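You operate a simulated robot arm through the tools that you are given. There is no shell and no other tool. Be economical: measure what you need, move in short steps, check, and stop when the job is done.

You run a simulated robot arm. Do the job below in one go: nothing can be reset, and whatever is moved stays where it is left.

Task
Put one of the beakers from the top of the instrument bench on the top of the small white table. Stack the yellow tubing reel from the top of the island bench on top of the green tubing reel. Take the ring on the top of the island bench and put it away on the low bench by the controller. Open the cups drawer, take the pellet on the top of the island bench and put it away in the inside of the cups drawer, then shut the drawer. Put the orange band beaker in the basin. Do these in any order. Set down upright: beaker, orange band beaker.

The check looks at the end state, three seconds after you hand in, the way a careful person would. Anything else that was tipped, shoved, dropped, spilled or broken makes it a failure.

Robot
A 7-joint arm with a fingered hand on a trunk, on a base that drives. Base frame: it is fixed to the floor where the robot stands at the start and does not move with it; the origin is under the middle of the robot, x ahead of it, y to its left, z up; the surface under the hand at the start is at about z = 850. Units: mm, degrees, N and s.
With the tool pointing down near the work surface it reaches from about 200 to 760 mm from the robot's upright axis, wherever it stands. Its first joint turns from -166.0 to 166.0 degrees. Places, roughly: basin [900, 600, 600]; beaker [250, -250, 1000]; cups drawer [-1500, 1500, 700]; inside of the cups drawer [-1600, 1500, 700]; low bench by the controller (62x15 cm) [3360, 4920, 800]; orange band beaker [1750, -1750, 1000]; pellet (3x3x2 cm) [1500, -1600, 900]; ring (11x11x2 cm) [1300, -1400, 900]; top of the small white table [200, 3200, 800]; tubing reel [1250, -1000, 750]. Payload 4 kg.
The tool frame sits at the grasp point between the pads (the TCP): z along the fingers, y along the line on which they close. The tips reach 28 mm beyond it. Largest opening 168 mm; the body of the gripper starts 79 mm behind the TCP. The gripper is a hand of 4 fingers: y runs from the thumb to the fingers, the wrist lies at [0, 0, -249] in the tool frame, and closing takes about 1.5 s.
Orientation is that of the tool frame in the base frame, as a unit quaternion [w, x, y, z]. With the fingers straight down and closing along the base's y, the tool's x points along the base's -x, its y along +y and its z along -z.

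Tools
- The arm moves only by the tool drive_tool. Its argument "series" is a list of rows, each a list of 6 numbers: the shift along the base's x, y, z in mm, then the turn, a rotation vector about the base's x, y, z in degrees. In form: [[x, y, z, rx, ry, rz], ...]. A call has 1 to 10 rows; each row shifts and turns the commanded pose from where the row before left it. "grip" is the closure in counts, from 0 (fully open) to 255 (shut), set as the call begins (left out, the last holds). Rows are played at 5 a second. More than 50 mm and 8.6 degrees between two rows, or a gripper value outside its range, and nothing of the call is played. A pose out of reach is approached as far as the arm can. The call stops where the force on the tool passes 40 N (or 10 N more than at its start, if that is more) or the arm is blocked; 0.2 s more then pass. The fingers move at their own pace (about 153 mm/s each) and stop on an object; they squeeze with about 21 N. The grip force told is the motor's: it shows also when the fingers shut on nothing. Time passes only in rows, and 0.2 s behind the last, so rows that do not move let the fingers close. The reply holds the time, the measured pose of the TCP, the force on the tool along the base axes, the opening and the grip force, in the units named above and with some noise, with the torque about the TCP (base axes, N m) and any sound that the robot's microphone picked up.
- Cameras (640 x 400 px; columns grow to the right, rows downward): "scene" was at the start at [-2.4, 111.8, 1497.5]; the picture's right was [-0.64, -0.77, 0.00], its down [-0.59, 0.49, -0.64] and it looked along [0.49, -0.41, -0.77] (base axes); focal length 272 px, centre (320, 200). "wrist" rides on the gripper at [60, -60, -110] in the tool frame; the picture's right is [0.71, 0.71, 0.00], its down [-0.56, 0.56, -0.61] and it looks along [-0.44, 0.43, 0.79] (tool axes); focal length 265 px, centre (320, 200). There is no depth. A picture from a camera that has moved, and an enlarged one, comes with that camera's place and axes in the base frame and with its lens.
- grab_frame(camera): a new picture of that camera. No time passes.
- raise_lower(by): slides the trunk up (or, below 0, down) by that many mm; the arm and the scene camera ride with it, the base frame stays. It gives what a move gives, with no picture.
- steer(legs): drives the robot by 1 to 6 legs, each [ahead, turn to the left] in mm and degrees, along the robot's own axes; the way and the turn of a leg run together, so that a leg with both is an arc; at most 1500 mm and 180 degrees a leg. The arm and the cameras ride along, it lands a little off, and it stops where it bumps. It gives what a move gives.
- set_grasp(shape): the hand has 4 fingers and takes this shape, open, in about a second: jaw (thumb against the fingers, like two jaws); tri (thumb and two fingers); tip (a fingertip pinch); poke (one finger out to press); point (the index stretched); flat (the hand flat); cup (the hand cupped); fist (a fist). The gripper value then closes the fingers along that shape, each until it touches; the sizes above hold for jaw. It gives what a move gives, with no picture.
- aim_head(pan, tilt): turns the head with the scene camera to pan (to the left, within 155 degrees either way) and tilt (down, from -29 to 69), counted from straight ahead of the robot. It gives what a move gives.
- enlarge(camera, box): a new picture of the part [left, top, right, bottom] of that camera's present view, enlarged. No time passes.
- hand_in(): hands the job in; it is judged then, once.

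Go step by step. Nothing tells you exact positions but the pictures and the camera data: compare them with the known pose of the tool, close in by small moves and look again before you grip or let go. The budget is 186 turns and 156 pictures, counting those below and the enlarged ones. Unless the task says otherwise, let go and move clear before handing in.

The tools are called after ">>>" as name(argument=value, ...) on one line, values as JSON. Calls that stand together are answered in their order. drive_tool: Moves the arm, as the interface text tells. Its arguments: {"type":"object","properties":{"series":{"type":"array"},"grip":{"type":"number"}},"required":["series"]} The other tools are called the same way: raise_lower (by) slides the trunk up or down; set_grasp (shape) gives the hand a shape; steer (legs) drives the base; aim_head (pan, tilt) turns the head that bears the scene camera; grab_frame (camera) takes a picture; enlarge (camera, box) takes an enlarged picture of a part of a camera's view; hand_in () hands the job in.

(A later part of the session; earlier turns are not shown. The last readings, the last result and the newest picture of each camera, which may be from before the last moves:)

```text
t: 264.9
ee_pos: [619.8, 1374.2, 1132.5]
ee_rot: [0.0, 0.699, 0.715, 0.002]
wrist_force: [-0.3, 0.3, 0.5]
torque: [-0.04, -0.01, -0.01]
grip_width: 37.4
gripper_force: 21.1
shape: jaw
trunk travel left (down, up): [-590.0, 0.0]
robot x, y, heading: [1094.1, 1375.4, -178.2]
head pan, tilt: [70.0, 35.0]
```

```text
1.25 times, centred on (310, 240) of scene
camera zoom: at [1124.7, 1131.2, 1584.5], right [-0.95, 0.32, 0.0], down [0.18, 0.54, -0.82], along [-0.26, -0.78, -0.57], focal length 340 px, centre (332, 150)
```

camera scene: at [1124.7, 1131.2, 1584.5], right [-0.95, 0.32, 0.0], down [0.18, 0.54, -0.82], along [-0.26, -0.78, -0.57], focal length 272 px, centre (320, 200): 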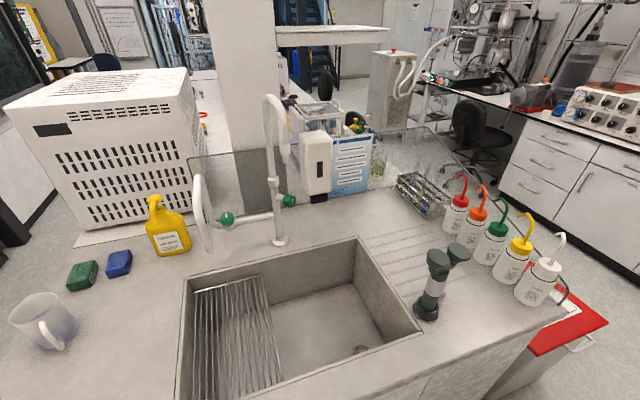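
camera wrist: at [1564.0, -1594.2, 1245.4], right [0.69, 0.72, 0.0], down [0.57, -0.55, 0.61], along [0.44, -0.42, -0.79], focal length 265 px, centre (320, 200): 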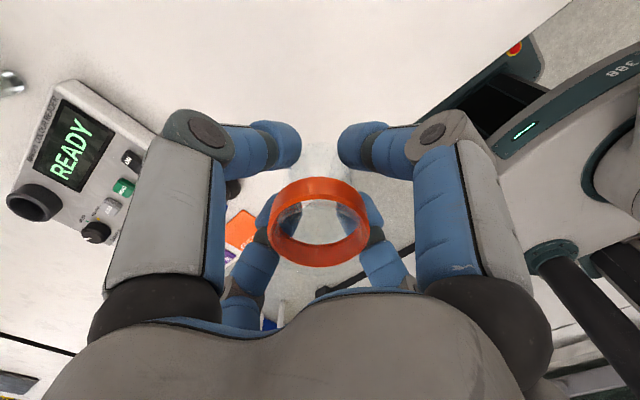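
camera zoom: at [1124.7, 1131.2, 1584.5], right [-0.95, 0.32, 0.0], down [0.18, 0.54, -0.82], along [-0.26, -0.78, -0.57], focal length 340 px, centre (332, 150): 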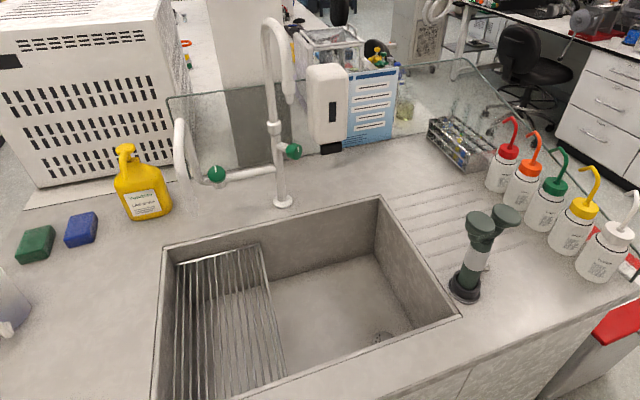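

The faucet spout is high and well clear. Driving to face the flat half of the basin.

>>> steer(legs=[[185, 0], [0, 88.3], [170, 0]])

>>> aim_head(pan=0, tilt=60)

>>> grab_frame(camera="scene")

```text
t: 271.3
ee_pos: [910.8, 724.2, 1132.1]
ee_rot: [-0.002, -0.006, 1.0, 0.001]
wrist_force: [-0.3, -1.0, -0.9]
torque: [0.03, 0.05, 0.05]
grip_width: 37.6
gripper_force: 20.7
shape: jaw
trunk travel left (down, up): [-590.0, 0.0]
robot x, y, heading: [911.2, 1198.9, -89.4]
head pan, tilt: [70.0, 35.0]
```

```text
t: 272.7
ee_pos: [910.2, 725.8, 1132.3]
ee_rot: [-0.002, -0.007, 1.0, 0.001]
wrist_force: [0.4, 0.0, -0.2]
torque: [0.01, -0.01, -0.01]
grip_width: 37.4
gripper_force: 21.0
shape: jaw
trunk travel left (down, up): [-590.0, 0.0]
robot x, y, heading: [911.6, 1197.7, -89.2]
head pan, tilt: [0.0, 60.0]
```

```text
56 pictures are left
camera scene: at [1072.6, 1190.4, 1550.2], right [-1.0, -0.01, 0.0], down [-0.01, 0.87, -0.5], along [0.01, -0.5, -0.87], focal length 272 px, centre (320, 200)
```

scene: 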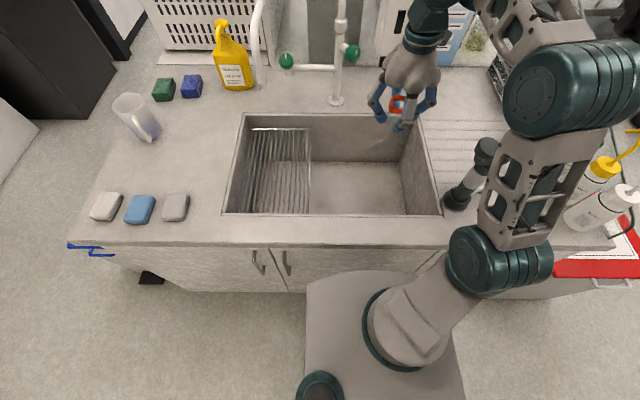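

The elbow would come down near the eyewash and bottles, so I'll shift the robot ~215 mm toward +x before lowering.

>>> steer(legs=[[-150, 0], [0, 89], [215, 0], [0, -90], [150, 0]])

>>> drive_tool(series=[[-40, -10, -20, 0, 0, 0], [-40, -10, -20, 0, 0, 0], [-40, -10, -20, 0, 0, 0], [0, 0, -45, 0, 0, 0], [0, 0, -45, 0, 0, 0]])

>>> grab_frame(camera="scene")

```text
t: 283.9
ee_pos: [1167.8, 730.8, 1132.2]
ee_rot: [-0.002, -0.045, 0.999, 0.002]
wrist_force: [0.7, -0.6, -0.8]
torque: [0.03, 0.02, -0.02]
grip_width: 37.2
gripper_force: 21.1
shape: jaw
trunk travel left (down, up): [-590.0, 0.0]
robot x, y, heading: [1136.6, 1198.7, -85.0]
head pan, tilt: [0.0, 60.0]
```

```text
t: 285.1
ee_pos: [1047.0, 699.5, 977.6]
ee_rot: [-0.002, -0.045, 0.999, 0.001]
wrist_force: [0.5, 0.3, -0.7]
torque: [0.03, 0.01, 0.02]
grip_width: 37.2
gripper_force: 20.8
shape: jaw
trunk travel left (down, up): [-590.0, 0.0]
robot x, y, heading: [1134.0, 1201.6, -84.7]
head pan, tilt: [0.0, 60.0]
```

```text
55 pictures are left
camera scene: at [1293.4, 1207.6, 1550.3], right [-1.0, -0.09, 0.0], down [-0.08, 0.86, -0.5], along [0.05, -0.5, -0.87], focal length 272 px, centre (320, 200)
```

scene: 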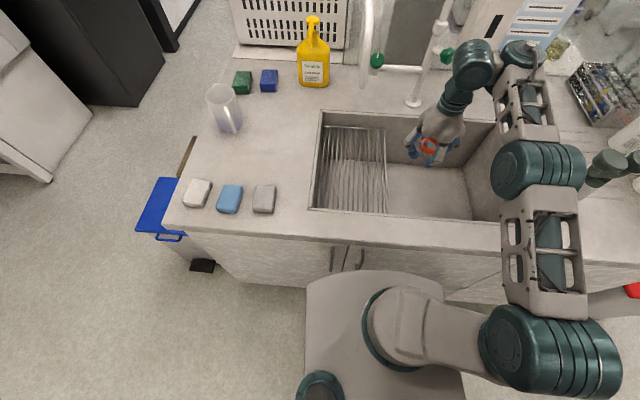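

Good clearance now. Moving over the flat part of the basin and lowering into it.

>>> drive_tool(series=[[-40, -15, 0, 0, 0, 0], [-30, -12, 0, 0, 0, 0], [0, 0, -45, 0, 0, 0], [0, 0, -45, 0, 0, 0], [0, 0, -45, 0, 0, 0], [0, 0, -45, 0, 0, 0]])

>>> grab_frame(camera="scene")

>>> grab_frame(camera="wrist")

```text
t: 286.5
ee_pos: [979.7, 674.1, 865.9]
ee_rot: [-0.002, -0.044, 0.999, 0.0]
wrist_force: [-0.3, -0.1, -0.2]
torque: [0.01, 0.02, -0.01]
grip_width: 37.4
gripper_force: 21.0
shape: jaw
out of reach, approached as far as the arm can: row 5, 6
trunk travel left (down, up): [-590.0, 0.0]
robot x, y, heading: [1133.9, 1200.5, -84.8]
head pan, tilt: [0.0, 60.0]
```

```text
54 pictures are left
camera scene: at [1293.3, 1207.5, 1550.2], right [-1.0, -0.09, 0.0], down [-0.08, 0.86, -0.5], along [0.05, -0.5, -0.87], focal length 272 px, centre (320, 200)
```

scene: 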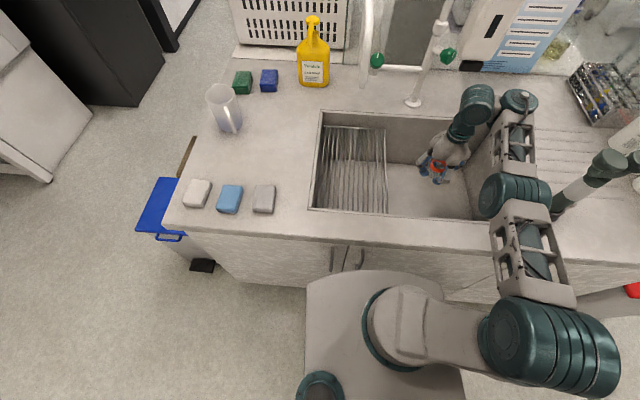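

```text
53 pictures are left
camera wrist: at [925.0, 611.2, 977.6], right [-0.77, 0.64, 0.0], down [0.51, 0.6, 0.61], along [0.39, 0.47, -0.79], focal length 265 px, centre (320, 200)
```

wrist: 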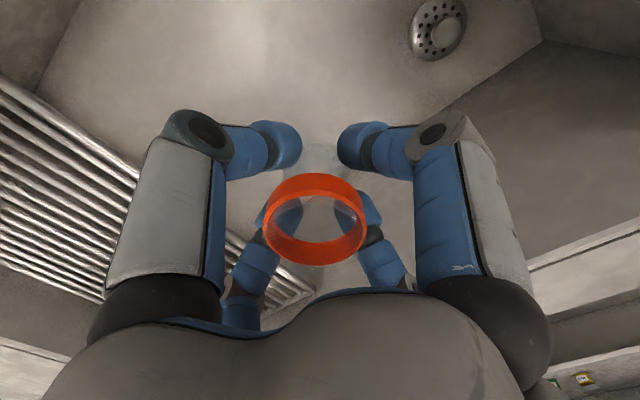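

The wrist limit stops it at z 866, so I'll lower the trunk for the remainder, in steps, watching the elbow against the sink edge.

>>> raise_lower(by=-90)

>>> grab_frame(camera="scene")

```text
t: 287.8
ee_pos: [981.0, 674.2, 777.7]
ee_rot: [-0.001, -0.044, 0.999, 0.001]
wrist_force: [-0.2, -0.5, -0.9]
torque: [0.03, -0.01, 0.02]
grip_width: 37.4
gripper_force: 21.0
shape: jaw
trunk travel left (down, up): [-500.0, 90.0]
robot x, y, heading: [1130.3, 1201.9, -84.7]
head pan, tilt: [0.0, 60.0]
```

```text
52 pictures are left
camera scene: at [1293.4, 1207.7, 1460.2], right [-1.0, -0.09, 0.0], down [-0.08, 0.86, -0.5], along [0.05, -0.5, -0.87], focal length 272 px, centre (320, 200)
```

scene: 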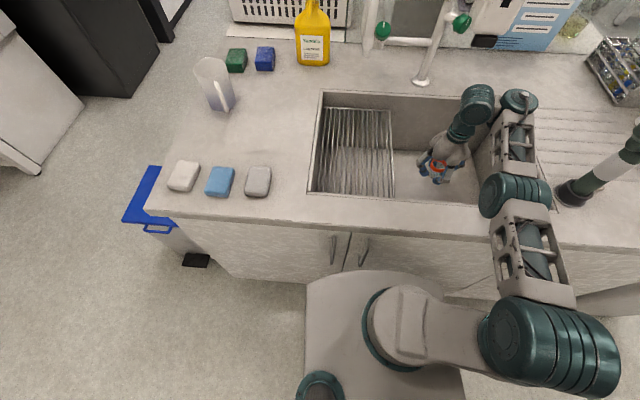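

Clear. Continuing down with the trunk in small steps until contact.

>>> raise_lower(by=-30)

>>> raise_lower(by=-15)

>>> grab_frame(camera="wrist")

```text
t: 288.5
ee_pos: [980.1, 675.8, 747.5]
ee_rot: [-0.002, -0.044, 0.999, 0.0]
wrist_force: [-0.2, -1.0, 0.1]
torque: [0.01, 0.04, 0.06]
grip_width: 37.2
gripper_force: 20.3
shape: jaw
trunk travel left (down, up): [-470.0, 120.0]
robot x, y, heading: [1132.6, 1201.5, -84.6]
head pan, tilt: [0.0, 60.0]
```

```text
t: 289.1
ee_pos: [980.5, 675.7, 732.2]
ee_rot: [-0.002, -0.044, 0.999, 0.001]
wrist_force: [0.2, 0.3, -0.1]
torque: [0.01, 0.02, 0.03]
grip_width: 37.2
gripper_force: 20.6
shape: jaw
trunk travel left (down, up): [-455.0, 135.0]
robot x, y, heading: [1131.8, 1199.8, -84.6]
head pan, tilt: [0.0, 60.0]
```

```text
51 pictures are left
camera wrist: at [925.1, 611.3, 842.9], right [-0.77, 0.64, 0.0], down [0.51, 0.6, 0.61], along [0.39, 0.47, -0.79], focal length 265 px, centre (320, 200)
```

wrist: 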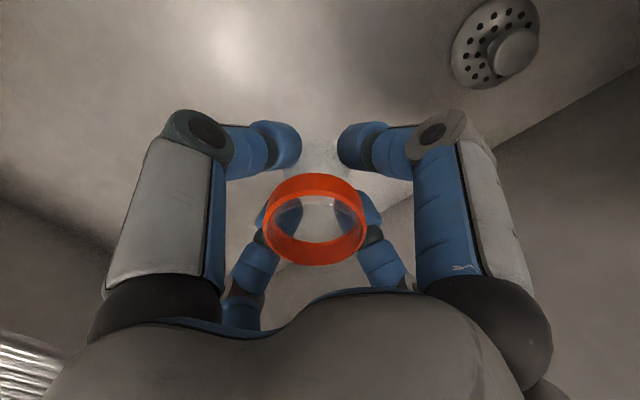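

Triangulating the drain gives a basin floor at z≈594, so ~108 mm remains. Continuing and checking clearance at the rim.

>>> raise_lower(by=-60)

>>> grab_frame(camera="scene")

```text
t: 290.1
ee_pos: [979.5, 669.8, 692.2]
ee_rot: [-0.004, -0.045, 0.999, -0.014]
wrist_force: [-0.6, -0.7, 0.2]
torque: [0.03, 0.01, -0.04]
grip_width: 37.1
gripper_force: 20.8
shape: jaw
trunk travel left (down, up): [-395.0, 195.0]
robot x, y, heading: [1130.5, 1199.5, -84.9]
head pan, tilt: [0.0, 60.0]
```

```text
50 pictures are left
camera scene: at [1295.3, 1211.3, 1359.0], right [-1.0, -0.09, 0.0], down [-0.08, 0.86, -0.5], along [0.04, -0.5, -0.86], focal length 272 px, centre (320, 200)
```

scene: 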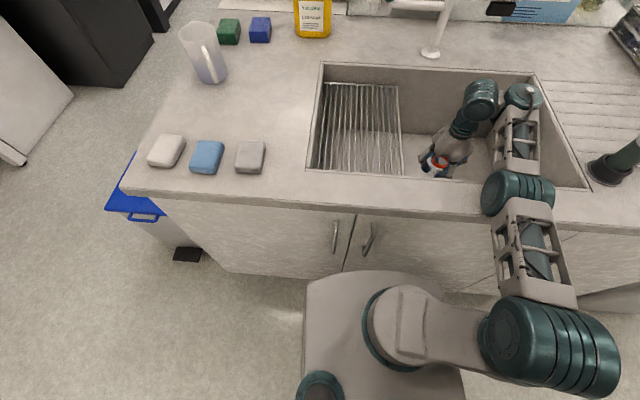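

The elbow is touching the sink edge (pose deviated). Raising back up, and I'll reposition with the robot farther back so the arm is more stretched.

>>> raise_lower(by=195)

>>> drive_tool(series=[[0, 0, 45, 0, 0, 0], [0, 0, 45, 0, 0, 0]])

>>> steer(legs=[[-150, 0]])

>>> drive_tool(series=[[0, -45, 0, 0, 0, 0], [0, -45, 0, 0, 0, 0], [0, -45, 0, 0, 0, 0], [0, -30, 0, 0, 0, 0]])

```text
t: 292.3
ee_pos: [979.1, 674.8, 867.2]
ee_rot: [-0.002, -0.044, 0.999, 0.0]
wrist_force: [0.9, -0.4, 0.0]
torque: [0.01, -0.01, 0.01]
grip_width: 37.1
gripper_force: 21.1
shape: jaw
trunk travel left (down, up): [-590.0, 0.0]
robot x, y, heading: [1132.0, 1201.2, -84.6]
head pan, tilt: [0.0, 60.0]
```

```text
t: 292.9
ee_pos: [983.0, 674.9, 957.8]
ee_rot: [-0.002, -0.045, 0.999, 0.002]
wrist_force: [0.7, 0.5, -0.9]
torque: [0.04, 0.02, 0.02]
grip_width: 37.3
gripper_force: 21.3
shape: jaw
trunk travel left (down, up): [-590.0, 0.0]
robot x, y, heading: [1135.9, 1199.9, -85.0]
head pan, tilt: [0.0, 60.0]
```

```text
t: 294.2
ee_pos: [966.6, 825.3, 957.4]
ee_rot: [-0.001, -0.044, 0.999, 0.002]
wrist_force: [-0.1, 1.1, -0.6]
torque: [0.01, 0.03, 0.02]
grip_width: 37.5
gripper_force: 20.8
shape: jaw
trunk travel left (down, up): [-590.0, 0.0]
robot x, y, heading: [1117.7, 1352.0, -84.5]
head pan, tilt: [0.0, 60.0]
```

```text
t: 295.2
ee_pos: [969.0, 658.9, 958.9]
ee_rot: [-0.002, -0.044, 0.999, 0.001]
wrist_force: [0.6, -0.7, -0.1]
torque: [0.01, 0.03, 0.01]
grip_width: 37.2
gripper_force: 21.1
shape: jaw
trunk travel left (down, up): [-590.0, 0.0]
robot x, y, heading: [1118.5, 1352.6, -84.7]
head pan, tilt: [0.0, 60.0]
```

Arm stretched to 709 mm reach. Lowering the arm a little, then the trunk, watching for deviation.

>>> drive_tool(series=[[0, 0, -30, 0, 0, 0], [0, 0, -30, 0, 0, 0]])

>>> raise_lower(by=-180)

>>> grab_frame(camera="scene")

```text
t: 295.8
ee_pos: [967.3, 658.6, 899.0]
ee_rot: [-0.002, -0.044, 0.999, 0.001]
wrist_force: [-0.5, 0.2, -0.2]
torque: [0.03, 0.0, 0.06]
grip_width: 37.2
gripper_force: 21.2
shape: jaw
trunk travel left (down, up): [-590.0, 0.0]
robot x, y, heading: [1116.9, 1350.3, -84.6]
head pan, tilt: [0.0, 60.0]
```

```text
t: 297.8
ee_pos: [966.8, 658.4, 719.2]
ee_rot: [-0.001, -0.043, 0.999, 0.001]
wrist_force: [0.8, 0.4, 0.1]
torque: [0.03, -0.02, -0.04]
grip_width: 37.4
gripper_force: 20.7
shape: jaw
trunk travel left (down, up): [-410.0, 180.0]
robot x, y, heading: [1122.0, 1352.0, -84.7]
head pan, tilt: [0.0, 60.0]
```

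```text
49 pictures are left
camera scene: at [1279.7, 1357.2, 1370.2], right [-1.0, -0.09, 0.0], down [-0.08, 0.86, -0.5], along [0.05, -0.5, -0.87], focal length 272 px, centre (320, 200)
```

scene: 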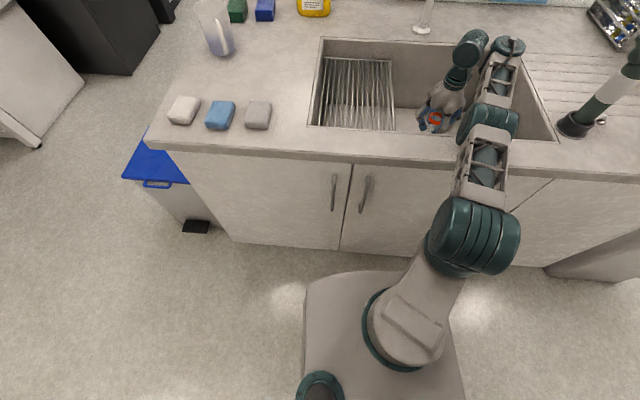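

No deviation. Continuing in 30 mm steps.

>>> raise_lower(by=-30)

>>> raise_lower(by=-25)

>>> raise_lower(by=-20)

```text
t: 298.6
ee_pos: [965.6, 658.6, 689.7]
ee_rot: [-0.001, -0.043, 0.999, 0.001]
wrist_force: [-0.2, 0.1, -0.6]
torque: [0.01, 0.01, 0.02]
grip_width: 36.8
gripper_force: 20.8
shape: jaw
trunk travel left (down, up): [-380.0, 210.0]
robot x, y, heading: [1118.2, 1348.2, -84.6]
head pan, tilt: [0.0, 60.0]
```

```text
t: 299.3
ee_pos: [964.8, 651.8, 695.9]
ee_rot: [-0.008, -0.043, 0.999, -0.022]
wrist_force: [0.1, -0.3, 0.2]
torque: [0.0, -0.03, -0.01]
grip_width: 37.1
gripper_force: 21.4
shape: jaw
trunk travel left (down, up): [-355.0, 235.0]
robot x, y, heading: [1121.6, 1350.0, -84.6]
head pan, tilt: [0.0, 60.0]
```

```text
t: 300.0
ee_pos: [961.8, 647.8, 713.2]
ee_rot: [-0.02, -0.044, 0.997, -0.055]
wrist_force: [-0.8, -0.1, -1.0]
torque: [0.04, -0.09, -0.02]
grip_width: 36.9
gripper_force: 21.1
shape: jaw
trunk travel left (down, up): [-335.0, 255.0]
robot x, y, heading: [1116.9, 1350.7, -84.5]
head pan, tilt: [0.0, 60.0]
```

Contact again around TCP z 690: the bent elbow sags level with the wrist. A straighter, steeper arm from a high trunk at ~630 mm reach should work; raising and trying that.

>>> raise_lower(by=255)

>>> drive_tool(series=[[0, 40, 10, 0, 0, 0], [0, 40, 10, 0, 0, 0], [0, 0, 0, 0, 0, 0]])

>>> steer(legs=[[80, 0]])

>>> drive_tool(series=[[0, 0, -40, 0, 0, 0], [0, 0, -40, 0, 0, 0], [0, 0, -40, 0, 0, 0], [0, 0, -40, 0, 0, 0]])

>>> grab_frame(camera="scene")

```text
t: 302.6
ee_pos: [967.3, 658.1, 899.6]
ee_rot: [-0.002, -0.044, 0.999, 0.001]
wrist_force: [-0.2, 0.1, -0.1]
torque: [-0.01, 0.02, 0.02]
grip_width: 37.2
gripper_force: 21.2
shape: jaw
trunk travel left (down, up): [-590.0, 0.0]
robot x, y, heading: [1114.6, 1352.8, -84.5]
head pan, tilt: [0.0, 60.0]
```

```text
t: 303.4
ee_pos: [968.2, 739.0, 919.8]
ee_rot: [-0.002, -0.044, 0.999, 0.0]
wrist_force: [-0.5, -0.1, 0.4]
torque: [0.0, 0.01, 0.02]
grip_width: 37.4
gripper_force: 21.1
shape: jaw
trunk travel left (down, up): [-590.0, 0.0]
robot x, y, heading: [1117.8, 1348.7, -84.7]
head pan, tilt: [0.0, 60.0]
```

```text
t: 304.4
ee_pos: [978.5, 658.9, 919.8]
ee_rot: [-0.001, -0.047, 0.999, 0.002]
wrist_force: [1.5, -0.6, -0.4]
torque: [0.03, 0.04, -0.04]
grip_width: 37.2
gripper_force: 21.2
shape: jaw
trunk travel left (down, up): [-590.0, 0.0]
robot x, y, heading: [1124.0, 1268.3, -84.8]
head pan, tilt: [0.0, 60.0]
```

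```text
t: 305.4
ee_pos: [977.2, 661.7, 863.6]
ee_rot: [-0.001, -0.047, 0.999, 0.004]
wrist_force: [0.1, -0.3, -1.0]
torque: [0.0, -0.02, 0.02]
grip_width: 37.3
gripper_force: 20.6
shape: jaw
out of reach, approached as far as the arm can: row 2, 3, 4
trunk travel left (down, up): [-590.0, 0.0]
robot x, y, heading: [1125.0, 1273.3, -84.8]
head pan, tilt: [0.0, 60.0]
```

```text
48 pictures are left
camera scene: at [1287.5, 1278.7, 1550.2], right [-1.0, -0.09, 0.0], down [-0.08, 0.86, -0.5], along [0.05, -0.5, -0.87], focal length 272 px, centre (320, 200)
```

scene: 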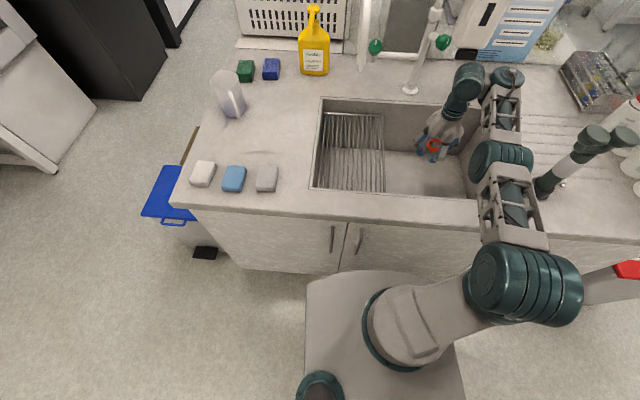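

The limit is again at z≈864, perhaps from the wrist yaw. I'll rotate the hand −85° toward its nominal yaw and try descending again.

>>> drive_tool(series=[[0, 0, 2, 0, 0, -8.5], [0, 0, 2, 0, 0, -8.5], [0, 0, 2, 0, 0, -8.5], [0, 0, 2, 0, 0, -8.5], [0, 0, 0, 0, 0, -8.5], [0, 0, 0, 0, 0, -8.5], [0, 0, 0, 0, 0, -8.5], [0, 0, 0, 0, 0, -8.5], [0, 0, 0, 0, 0, -8.5], [0, 0, 0, 0, 0, -8.5]])

>>> drive_tool(series=[[0, 0, -40, 0, 0, 0], [0, 0, -40, 0, 0, 0], [0, 0, -40, 0, 0, 0]])

```text
t: 307.6
ee_pos: [975.2, 660.8, 873.0]
ee_rot: [-0.002, 0.64, 0.768, 0.002]
wrist_force: [-0.5, -0.3, 0.2]
torque: [-0.03, 0.02, -0.03]
grip_width: 37.1
gripper_force: 20.5
shape: jaw
trunk travel left (down, up): [-590.0, 0.0]
robot x, y, heading: [1123.7, 1270.4, -84.7]
head pan, tilt: [0.0, 60.0]
```

```text
t: 308.4
ee_pos: [974.3, 665.2, 753.4]
ee_rot: [0.0, 0.64, 0.769, 0.001]
wrist_force: [-0.7, 0.2, -0.4]
torque: [-0.03, 0.02, 0.0]
grip_width: 36.9
gripper_force: 21.4
shape: jaw
out of reach, approached as far as the arm can: row 1
trunk travel left (down, up): [-590.0, 0.0]
robot x, y, heading: [1124.7, 1275.0, -84.6]
head pan, tilt: [0.0, 60.0]
```

That freed it: TCP now at z 753. Continuing down.

>>> drive_tool(series=[[0, 0, -35, 0, 0, 0], [0, 0, -35, 0, 0, 0], [0, 0, -25, 0, 0, 0]])

>>> grab_frame(camera="scene")

>>> grab_frame(camera="wrist")

```text
t: 309.2
ee_pos: [974.3, 659.2, 658.8]
ee_rot: [0.0, 0.64, 0.768, 0.002]
wrist_force: [0.5, 0.3, -0.2]
torque: [0.0, -0.02, 0.02]
grip_width: 37.1
gripper_force: 20.4
shape: jaw
trunk travel left (down, up): [-590.0, 0.0]
robot x, y, heading: [1126.8, 1270.7, -85.0]
head pan, tilt: [0.0, 60.0]
```

```text
47 pictures are left
camera scene: at [1287.5, 1278.4, 1550.2], right [-1.0, -0.09, 0.0], down [-0.08, 0.86, -0.5], along [0.05, -0.5, -0.87], focal length 272 px, centre (320, 200)
```

scene: 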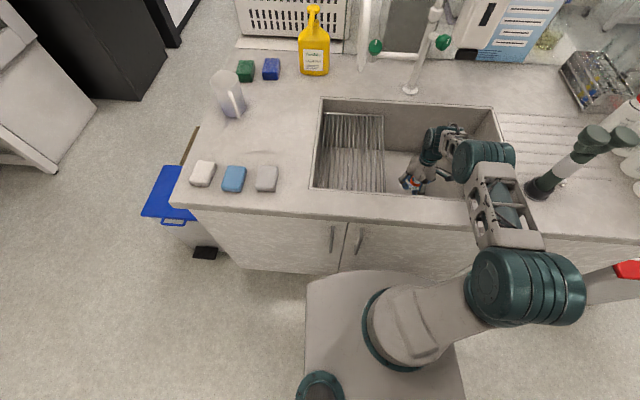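

```text
46 pictures are left
camera wrist: at [903.0, 709.2, 768.6], right [0.57, 0.82, 0.0], down [0.65, -0.45, 0.61], along [0.51, -0.35, -0.79], focal length 265 px, centre (320, 200)
```

wrist: 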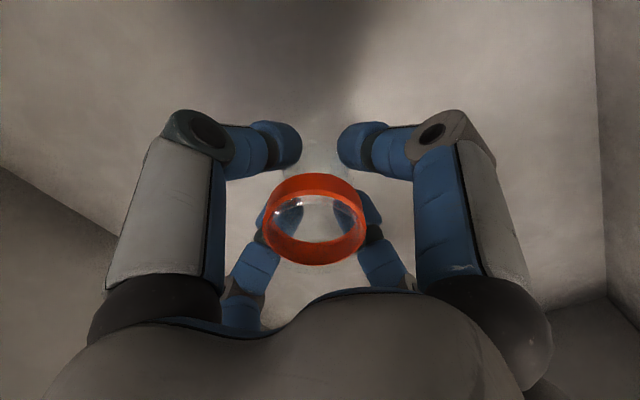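

No contact yet and clear of walls. Small steps to the floor.

>>> drive_tool(series=[[0, 0, -10, 0, 0, 0], [0, 0, -10, 0, 0, 0], [0, 0, 0, 0, 0, 0]])

>>> drive_tool(series=[[0, 0, -4, 0, 0, 0], [0, 0, 0, 0, 0, 0]])

>>> drive_tool(series=[[0, 0, -4, 0, 0, 0], [0, 0, 0, 0, 0, 0]])

>>> drive_tool(series=[[0, 0, -4, 0, 0, 0], [0, 0, 0, 0, 0, 0]])

```text
t: 310.0
ee_pos: [974.8, 660.4, 636.6]
ee_rot: [-0.001, 0.64, 0.768, 0.002]
wrist_force: [0.3, -0.2, -0.6]
torque: [-0.01, 0.0, -0.02]
grip_width: 37.1
gripper_force: 20.9
shape: jaw
trunk travel left (down, up): [-590.0, 0.0]
robot x, y, heading: [1124.7, 1272.0, -84.4]
head pan, tilt: [0.0, 60.0]
```

```text
t: 310.6
ee_pos: [975.5, 659.2, 633.2]
ee_rot: [0.0, 0.64, 0.768, 0.002]
wrist_force: [-0.1, -0.1, -0.6]
torque: [-0.01, 0.03, -0.03]
grip_width: 37.2
gripper_force: 20.9
shape: jaw
trunk travel left (down, up): [-590.0, 0.0]
robot x, y, heading: [1124.4, 1269.7, -84.9]
head pan, tilt: [0.0, 60.0]
```

```text
t: 311.2
ee_pos: [975.8, 660.6, 629.3]
ee_rot: [-0.001, 0.64, 0.768, 0.002]
wrist_force: [0.2, 0.3, -0.1]
torque: [0.0, -0.01, 0.04]
grip_width: 37.3
gripper_force: 21.0
shape: jaw
trunk travel left (down, up): [-590.0, 0.0]
robot x, y, heading: [1129.4, 1273.7, -84.8]
head pan, tilt: [0.0, 60.0]
```

```text
t: 311.8
ee_pos: [975.4, 660.8, 623.2]
ee_rot: [0.0, 0.64, 0.768, 0.002]
wrist_force: [0.4, 0.3, -0.5]
torque: [-0.01, 0.02, -0.01]
grip_width: 37.1
gripper_force: 21.3
shape: jaw
trunk travel left (down, up): [-590.0, 0.0]
robot x, y, heading: [1127.2, 1267.5, -84.7]
head pan, tilt: [0.0, 60.0]
```

>>> drive_tool(series=[[0, 0, -3, 0, 0, 0], [0, 0, 0, 0, 0, 0]])

>>> drive_tool(series=[[0, 0, -3, 0, 0, 0], [0, 0, 0, 0, 0, 0]])

>>> drive_tool(series=[[0, 0, -3, 0, 0, 0], [0, 0, 0, 0, 0, 0]])

```text
t: 312.4
ee_pos: [976.2, 660.9, 621.2]
ee_rot: [-0.001, 0.64, 0.768, 0.002]
wrist_force: [0.1, 0.4, -1.6]
torque: [-0.01, 0.01, 0.0]
grip_width: 37.0
gripper_force: 21.4
shape: jaw
trunk travel left (down, up): [-590.0, 0.0]
robot x, y, heading: [1127.5, 1271.5, -84.8]
head pan, tilt: [0.0, 60.0]
```

```text
t: 313.0
ee_pos: [976.2, 661.1, 618.7]
ee_rot: [-0.001, 0.64, 0.768, 0.002]
wrist_force: [0.8, -0.4, -1.1]
torque: [0.0, -0.02, 0.03]
grip_width: 37.2
gripper_force: 20.9
shape: jaw
trunk travel left (down, up): [-590.0, 0.0]
robot x, y, heading: [1123.9, 1272.2, -84.8]
head pan, tilt: [0.0, 60.0]
```

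```text
t: 313.6
ee_pos: [976.7, 660.7, 615.9]
ee_rot: [0.0, 0.64, 0.768, 0.001]
wrist_force: [-0.6, -0.5, -0.6]
torque: [0.01, 0.04, -0.02]
grip_width: 37.1
gripper_force: 20.5
shape: jaw
trunk travel left (down, up): [-590.0, 0.0]
robot x, y, heading: [1125.4, 1270.6, -84.7]
head pan, tilt: [0.0, 60.0]
```

>>> drive_tool(series=[[0, 0, -3, 0, 0, 0], [0, 0, -3, 0, 0, 0]])

>>> drive_tool(series=[[0, 0, -3, 0, 0, 0], [0, 0, -2, 0, 0, 0]])

>>> drive_tool(series=[[0, 0, -3, 0, 0, 0], [0, 0, -2, 0, 0, 0]])

>>> enlarge(camera="wrist", box=[220, 80, 420, 280])

```text
t: 314.2
ee_pos: [976.0, 661.3, 609.4]
ee_rot: [0.0, 0.639, 0.769, 0.001]
wrist_force: [-0.5, -0.7, 0.3]
torque: [0.0, 0.04, 0.01]
grip_width: 37.2
gripper_force: 21.2
shape: jaw
trunk travel left (down, up): [-590.0, 0.0]
robot x, y, heading: [1125.9, 1269.4, -84.7]
head pan, tilt: [0.0, 60.0]
```

```text
t: 315.0
ee_pos: [976.1, 660.4, 607.4]
ee_rot: [0.002, 0.64, 0.768, -0.002]
wrist_force: [1.3, 6.4, 26.2]
torque: [0.44, 0.2, -0.04]
grip_width: 38.5
gripper_force: 20.6
shape: jaw
trunk travel left (down, up): [-590.0, 0.0]
robot x, y, heading: [1126.5, 1269.6, -84.8]
head pan, tilt: [0.0, 60.0]
stopped in row 2: the force on the tool passed its limit at 42 N (the readings are from after the stop); the commanded pose is now the measured one
```

```text
t: 315.3
ee_pos: [975.7, 659.0, 608.8]
ee_rot: [0.002, 0.64, 0.768, -0.001]
wrist_force: [1.4, 4.9, 24.3]
torque: [0.37, 0.23, -0.05]
grip_width: 38.7
gripper_force: 20.8
shape: jaw
trunk travel left (down, up): [-590.0, 0.0]
robot x, y, heading: [1125.4, 1268.4, -84.8]
head pan, tilt: [0.0, 60.0]
stopped in row 1: the force on the tool passed its limit at 43 N (the readings are from after the stop); the commanded pose is now the measured one
```

```text
2.00 times, centred on (320, 180) of wrist
camera zoom: at [904.4, 709.6, 719.2], right [0.57, 0.82, 0.0], down [0.65, -0.45, 0.62], along [0.51, -0.35, -0.79], focal length 531 px, centre (320, 240)
```

zoom: 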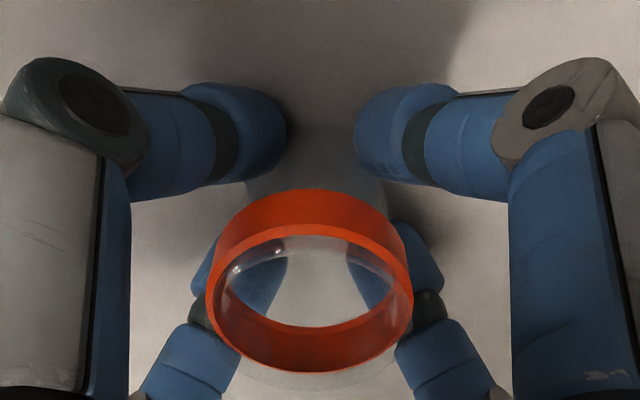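

Contact with the basin floor. Easing off, releasing and rising vertically.

>>> drive_tool(series=[[0, 0, 1, 0, 0, 0], [0, 0, 0, 0, 0, 0], [0, 0, 0, 0, 0, 0], [0, 0, 0, 0, 0, 0], [0, 0, 0, 0, 0, 0]], grip=110)

>>> drive_tool(series=[[0, 0, 15, 0, 0, 0], [0, 0, 25, 0, 0, 0], [0, 0, 35, 0, 0, 0], [0, 0, 45, 0, 0, 0], [0, 0, 45, 0, 0, 0], [0, 0, 45, 0, 0, 0], [0, 0, 45, 0, 0, 0], [0, 0, 45, 0, 0, 0], [0, 0, 45, 0, 0, 0], [0, 0, 45, 0, 0, 0]])

>>> drive_tool(series=[[0, 20, 40, 0, 0, 0], [10, 30, 40, 0, 0, 0], [30, 35, 0, 0, 0, 0], [30, 35, 0, 0, 0, 0], [30, 35, 0, 0, 0, 0]])

>>> grab_frame(camera="scene")

```text
t: 316.5
ee_pos: [974.6, 658.7, 609.5]
ee_rot: [0.002, 0.64, 0.768, -0.002]
wrist_force: [1.6, -5.4, 19.1]
torque: [0.12, 0.12, 0.06]
grip_width: 91.1
gripper_force: 0.0
shape: jaw
trunk travel left (down, up): [-590.0, 0.0]
robot x, y, heading: [1127.0, 1272.8, -84.4]
head pan, tilt: [0.0, 60.0]
```

```text
t: 318.7
ee_pos: [978.2, 657.8, 1000.2]
ee_rot: [0.0, 0.641, 0.767, 0.0]
wrist_force: [0.2, 0.7, -0.2]
torque: [0.01, 0.06, -0.04]
grip_width: 95.3
gripper_force: 0.1
shape: jaw
trunk travel left (down, up): [-590.0, 0.0]
robot x, y, heading: [1127.8, 1271.9, -84.8]
head pan, tilt: [0.0, 60.0]
```

```text
refused: row 2 steps farther than a row can; nothing moved
```

```text
44 pictures are left
camera scene: at [1287.8, 1279.1, 1550.1], right [-1.0, -0.09, 0.0], down [-0.08, 0.86, -0.5], along [0.05, -0.5, -0.87], focal length 272 px, centre (320, 200)
```

scene: 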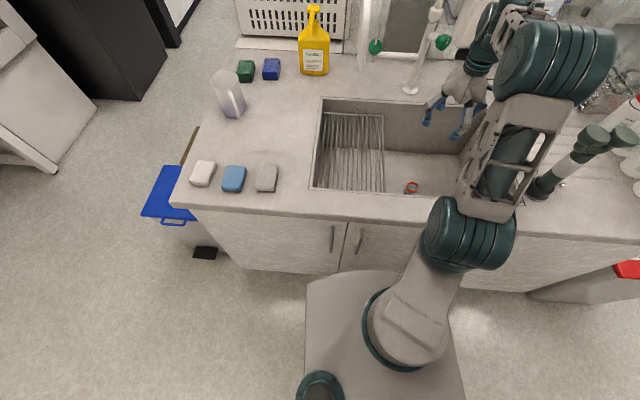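

The beaker is in the basin; confirming it stands upright while moving the arm up and back.

>>> enlarge(camera="scene", box=[370, 150, 450, 210])

>>> drive_tool(series=[[0, 15, 40, 0, 0, 0], [10, 25, 35, 0, 0, 0], [30, 35, 10, 0, 0, 0], [30, 35, 10, 0, 0, 0], [30, 35, 0, 0, 0, 0], [25, 0, 30, 0, 0, 0]])

```text
6.67 times, centred on (410, 180) of scene
camera zoom: at [1287.8, 1279.1, 1550.1], right [-1.0, -0.09, 0.0], down [-0.08, 0.86, -0.5], along [0.05, -0.5, -0.87], focal length 1811 px, centre (-280, 333)
```

zoom: 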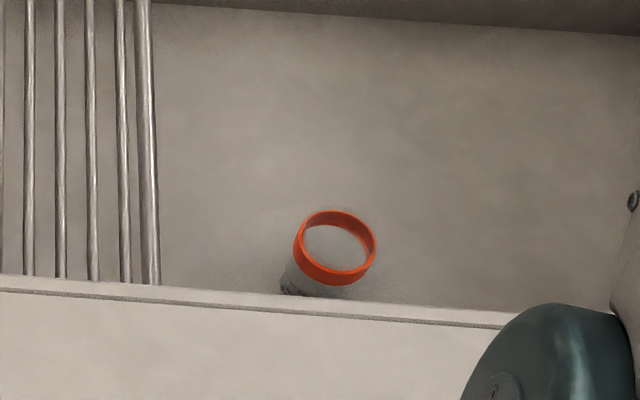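

```text
t: 320.1
ee_pos: [1102.5, 803.3, 1123.9]
ee_rot: [0.0, 0.64, 0.768, -0.001]
wrist_force: [-0.3, -0.6, -1.0]
torque: [-0.01, 0.02, -0.02]
grip_width: 95.1
gripper_force: 0.1
shape: jaw
trunk travel left (down, up): [-590.0, 0.0]
robot x, y, heading: [1126.3, 1277.0, -84.6]
head pan, tilt: [0.0, 60.0]
```

Upright in the basin. Heading back to the island for the pellet.

>>> steer(legs=[[-130, 0], [0, 84.7], [1420, 0], [0, -90]])

```text
t: 335.8
ee_pos: [2478.1, 991.8, 1124.2]
ee_rot: [0.0, 0.684, 0.73, -0.001]
wrist_force: [1.3, 0.5, 0.8]
torque: [0.01, -0.02, 0.0]
grip_width: 95.3
gripper_force: 0.0
shape: jaw
trunk travel left (down, up): [-590.0, 0.0]
robot x, y, heading: [2559.9, 1453.5, -91.3]
head pan, tilt: [0.0, 60.0]
```

>>> steer(legs=[[1425, 0], [1425, 0], [0, -88], [450, 0]])

>>> aim_head(pan=10, tilt=50)

>>> grab_frame(camera="scene")

```text
t: 355.5
ee_pos: [1566.6, -1304.5, 1124.9]
ee_rot: [0.0, 0.999, 0.049, -0.001]
wrist_force: [0.0, 0.8, 0.2]
torque: [0.02, 0.01, 0.02]
grip_width: 95.4
gripper_force: 0.1
shape: jaw
trunk travel left (down, up): [-590.0, 0.0]
robot x, y, heading: [2031.3, -1365.5, -179.5]
head pan, tilt: [0.0, 60.0]
```

```text
t: 356.3
ee_pos: [1566.6, -1305.3, 1124.6]
ee_rot: [0.0, 0.999, 0.048, -0.001]
wrist_force: [-0.1, 0.3, 0.2]
torque: [0.01, 0.03, 0.0]
grip_width: 95.4
gripper_force: 0.2
shape: jaw
trunk travel left (down, up): [-590.0, 0.0]
robot x, y, heading: [2028.8, -1367.9, -179.4]
head pan, tilt: [10.0, 50.0]
```

```text
42 pictures are left
camera scene: at [2016.5, -1547.7, 1562.7], right [-0.18, 0.98, 0.0], down [0.75, 0.14, -0.64], along [-0.63, -0.12, -0.77], focal length 272 px, centre (320, 200)
```

scene: 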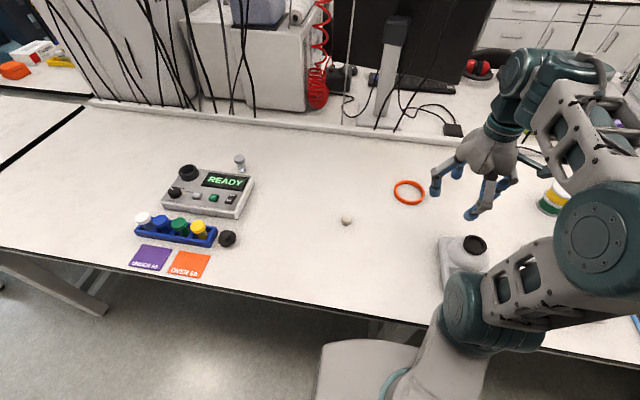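

The pellet is at about (1507,-1561). Moving above it and lowering partway.

>>> drive_tool(series=[[-10, -43, 0, 0, 0, 0], [-10, -43, 0, 0, 0, 0], [-10, -43, 0, 0, 0, 0], [-10, -43, 0, 0, 0, 0], [-10, -43, 0, 0, 0, 0], [-9, -41, 0, 0, 0, 0], [0, 0, -45, 0, 0, 0], [0, 0, -45, 0, 0, 0], [0, 0, -45, 0, 0, 0], [0, 0, -30, 0, 0, 0]])

>>> grab_frame(camera="wrist")

```text
t: 358.5
ee_pos: [1506.7, -1562.3, 960.9]
ee_rot: [0.0, 0.999, 0.049, -0.002]
wrist_force: [-0.1, 0.2, 0.5]
torque: [0.04, 0.0, 0.0]
grip_width: 95.3
gripper_force: 0.1
shape: jaw
trunk travel left (down, up): [-590.0, 0.0]
robot x, y, heading: [2031.4, -1369.0, -179.5]
head pan, tilt: [10.0, 50.0]
```

```text
41 pictures are left
camera wrist: at [1560.5, -1494.6, 1071.1], right [0.77, -0.64, 0.0], down [-0.5, -0.61, 0.62], along [-0.39, -0.48, -0.79], focal length 265 px, centre (320, 200)
```

wrist: 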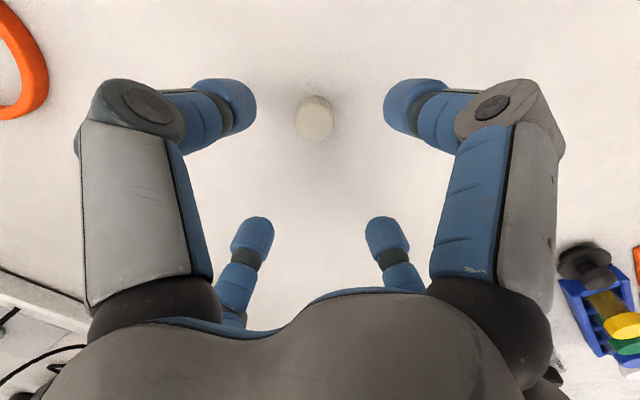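

Pellet centre (1507,-1554). Shifting 8 mm and descending to grip.

>>> drive_tool(series=[[0, 8, -25, 0, 0, 0], [0, 0, -25, 0, 0, 0], [0, 0, -22, 0, 0, 0], [0, 0, -9, 0, 0, 0]])

>>> grab_frame(camera="wrist")

>>> drive_tool(series=[[0, 0, 0, 0, 0, 0], [0, 0, 0, 0, 0, 0], [0, 0, 0, 0, 0, 0], [0, 0, 0, 0, 0, 0], [0, 0, 0, 0, 0, 0], [0, 0, 0, 0, 0, 0], [0, 0, 0, 0, 0, 0]], grip=255)

>>> grab_frame(camera="wrist")

```text
t: 359.5
ee_pos: [1508.8, -1554.5, 878.8]
ee_rot: [0.0, 0.999, 0.048, -0.001]
wrist_force: [0.6, 0.2, -0.9]
torque: [-0.04, -0.01, 0.0]
grip_width: 95.3
gripper_force: 0.0
shape: jaw
trunk travel left (down, up): [-590.0, 0.0]
robot x, y, heading: [2033.3, -1373.8, -179.5]
head pan, tilt: [10.0, 50.0]
```

```text
40 pictures are left
camera wrist: at [1562.2, -1486.6, 989.8], right [0.77, -0.64, 0.0], down [-0.5, -0.61, 0.62], along [-0.39, -0.47, -0.79], focal length 265 px, centre (320, 200)
```

wrist: 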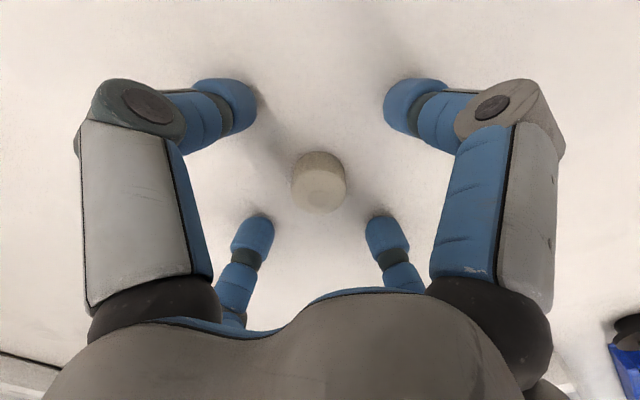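

```text
t: 361.1
ee_pos: [1507.9, -1553.4, 881.6]
ee_rot: [0.002, 0.999, 0.047, -0.003]
wrist_force: [-3.7, 2.4, 29.6]
torque: [0.23, 0.1, 0.01]
grip_width: 18.4
gripper_force: 20.5
shape: jaw
trunk travel left (down, up): [-590.0, 0.0]
robot x, y, heading: [2034.9, -1368.0, -179.6]
head pan, tilt: [10.0, 50.0]
```

```text
39 pictures are left
camera wrist: at [1562.7, -1485.9, 991.3], right [0.77, -0.64, 0.0], down [-0.5, -0.61, 0.62], along [-0.4, -0.48, -0.79], focal length 265 px, centre (320, 200)
```

wrist: 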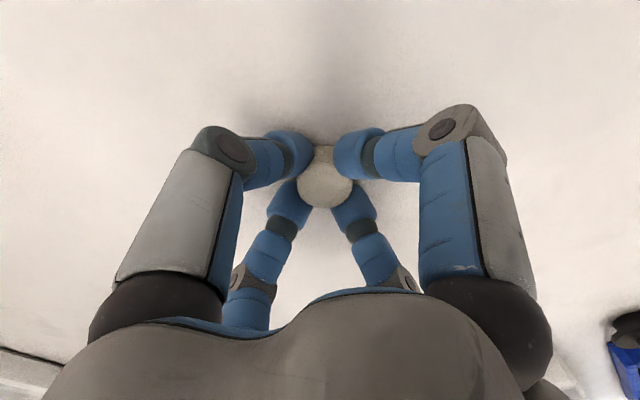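

All four fingertips hold the pellet. Lifting.

>>> drive_tool(series=[[0, 0, 5, 0, 0, 0], [0, 0, 10, 0, 0, 0], [0, 0, 20, 0, 0, 0], [0, 0, 40, 0, 0, 0], [0, 0, 45, 0, 0, 0], [0, 0, 45, 0, 0, 0], [0, 0, 45, 0, 0, 0], [10, 40, 20, 0, 0, 0], [10, 40, 20, 0, 0, 0]])

>>> grab_frame(camera="wrist")

```text
t: 363.1
ee_pos: [1531.0, -1473.3, 1127.5]
ee_rot: [0.0, 0.999, 0.049, -0.001]
wrist_force: [-0.2, -0.2, 0.0]
torque: [-0.02, 0.02, -0.01]
grip_width: 17.1
gripper_force: 20.7
shape: jaw
trunk travel left (down, up): [-590.0, 0.0]
robot x, y, heading: [2034.3, -1372.5, -179.5]
head pan, tilt: [10.0, 50.0]
```

```text
38 pictures are left
camera wrist: at [1584.8, -1405.8, 1237.7], right [0.77, -0.63, 0.0], down [-0.5, -0.61, 0.62], along [-0.39, -0.48, -0.79], focal length 265 px, centre (320, 200)
```

wrist: 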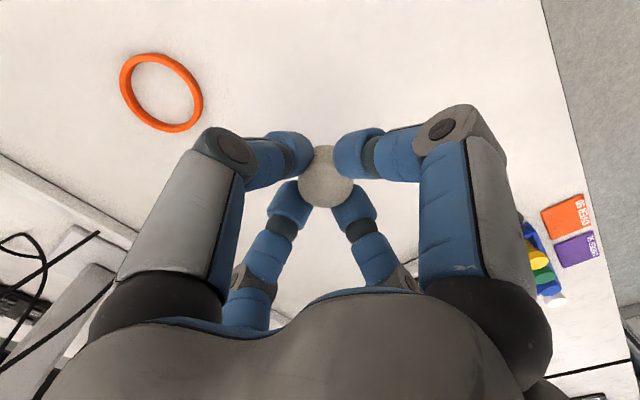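

Pellet held. Driving back toward the drawer (first leg up the aisle).

>>> steer(legs=[[-480, 0], [0, -92], [1425, 0]])

```text
t: 376.7
ee_pos: [2492.9, 601.3, 1126.6]
ee_rot: [-0.001, 0.722, -0.692, 0.0]
wrist_force: [0.2, 0.6, -0.7]
torque: [0.02, -0.04, 0.01]
grip_width: 16.9
gripper_force: 21.7
shape: jaw
trunk travel left (down, up): [-590.0, 0.0]
robot x, y, heading: [2570.4, 95.2, 87.3]
head pan, tilt: [10.0, 50.0]
```

>>> steer(legs=[[1390, 0], [0, 92.5], [1500, 0], [1400, 0]])

>>> aim_head(pan=10, tilt=40)

>>> grab_frame(camera="scene")

```text
t: 401.0
ee_pos: [-699.1, 1548.4, 1126.8]
ee_rot: [0.0, 1.0, 0.023, -0.001]
wrist_force: [-0.8, 0.8, 0.4]
torque: [-0.02, 0.0, 0.0]
grip_width: 16.9
gripper_force: 21.0
shape: jaw
trunk travel left (down, up): [-590.0, 0.0]
robot x, y, heading: [-192.3, 1631.7, 177.6]
head pan, tilt: [10.0, 50.0]
```

```text
t: 401.8
ee_pos: [-697.9, 1549.5, 1125.7]
ee_rot: [0.0, 1.0, 0.024, -0.001]
wrist_force: [-0.1, -0.1, -0.4]
torque: [0.01, 0.02, 0.02]
grip_width: 17.2
gripper_force: 20.9
shape: jaw
trunk travel left (down, up): [-590.0, 0.0]
robot x, y, heading: [-195.6, 1630.8, 177.5]
head pan, tilt: [10.0, 40.0]
```

```text
37 pictures are left
camera scene: at [-224.6, 1451.3, 1576.9], right [-0.13, 0.99, 0.0], down [0.64, 0.09, -0.77], along [-0.76, -0.1, -0.64], focal length 272 px, centre (320, 200)
```

scene: 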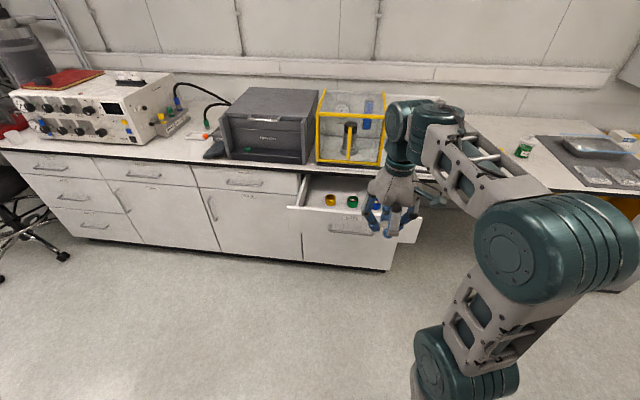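

Three jars stand mid-drawer at y≈1377, 1474 and 1572, leaving the left section free. Driving closer.

>>> steer(legs=[[0, 21], [450, 0], [0, -18.5]])

>>> aim_head(pan=15, tilt=55)

>>> grab_frame(camera="scene")

```text
t: 406.7
ee_pos: [-1122.6, 1374.5, 1126.5]
ee_rot: [0.0, 0.999, 0.048, -0.001]
wrist_force: [-0.5, -0.5, 0.1]
torque: [0.0, -0.01, -0.01]
grip_width: 16.7
gripper_force: 21.3
shape: jaw
trunk travel left (down, up): [-590.0, 0.0]
robot x, y, heading: [-621.4, 1479.8, -179.2]
head pan, tilt: [10.0, 40.0]
```

```text
t: 407.4
ee_pos: [-1122.9, 1373.1, 1127.7]
ee_rot: [0.0, 0.999, 0.049, -0.001]
wrist_force: [0.4, 0.3, 0.3]
torque: [0.0, 0.04, 0.03]
grip_width: 16.9
gripper_force: 20.9
shape: jaw
trunk travel left (down, up): [-590.0, 0.0]
robot x, y, heading: [-626.2, 1479.3, -179.6]
head pan, tilt: [15.0, 55.0]
```

```text
36 pictures are left
camera scene: at [-631.4, 1295.9, 1556.3], right [-0.27, 0.96, 0.0], down [0.79, 0.22, -0.57], along [-0.55, -0.15, -0.82], focal length 272 px, centre (320, 200)
```

scene: 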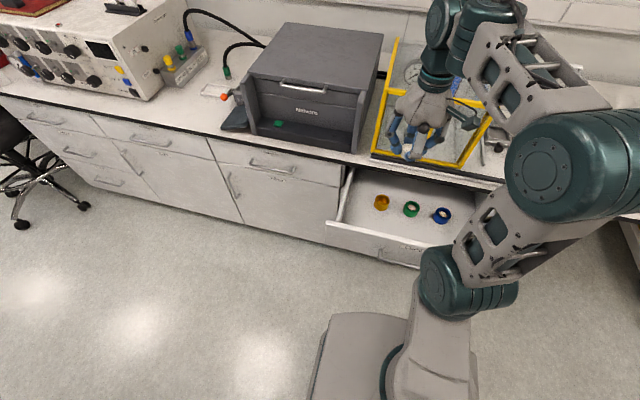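

The cups stand toward the back (x≈-1265), leaving the front strip of the drawer floor free. Moving over (-1165,1410) and lowering.

>>> drive_tool(series=[[-21, 18, 0, 0, 0, 0], [-21, 18, 0, 0, 0, 0], [0, 0, -45, 0, 0, 0], [0, 0, -45, 0, 0, 0], [0, 0, -45, 0, 0, 0], [0, 0, -45, 0, 0, 0], [0, 0, -45, 0, 0, 0], [0, 0, -45, 0, 0, 0], [0, 0, -40, 0, 0, 0]])

>>> grab_frame(camera="scene")

>>> grab_frame(camera="wrist")

```text
t: 409.4
ee_pos: [-1164.0, 1412.1, 817.5]
ee_rot: [0.001, 0.999, 0.049, -0.001]
wrist_force: [0.1, 0.7, 0.3]
torque: [0.01, -0.01, 0.03]
grip_width: 16.9
gripper_force: 20.8
shape: jaw
trunk travel left (down, up): [-590.0, 0.0]
robot x, y, heading: [-627.4, 1480.9, -179.3]
head pan, tilt: [15.0, 55.0]
```

```text
35 pictures are left
camera scene: at [-631.8, 1295.7, 1556.3], right [-0.27, 0.96, 0.0], down [0.79, 0.22, -0.57], along [-0.55, -0.15, -0.82], focal length 272 px, centre (320, 200)
```

scene: 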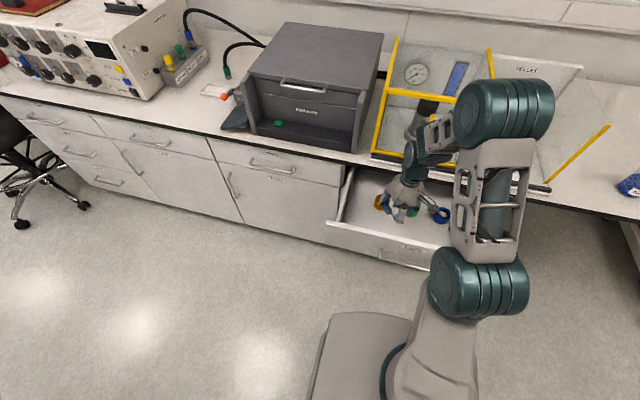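

```text
34 pictures are left
camera wrist: at [-1110.1, 1479.6, 926.9], right [0.77, -0.63, 0.0], down [-0.5, -0.61, 0.62], along [-0.39, -0.48, -0.79], focal length 265 px, centre (320, 200)
```

wrist: 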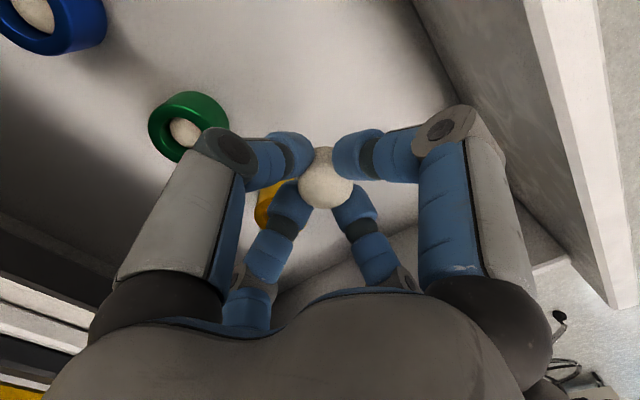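

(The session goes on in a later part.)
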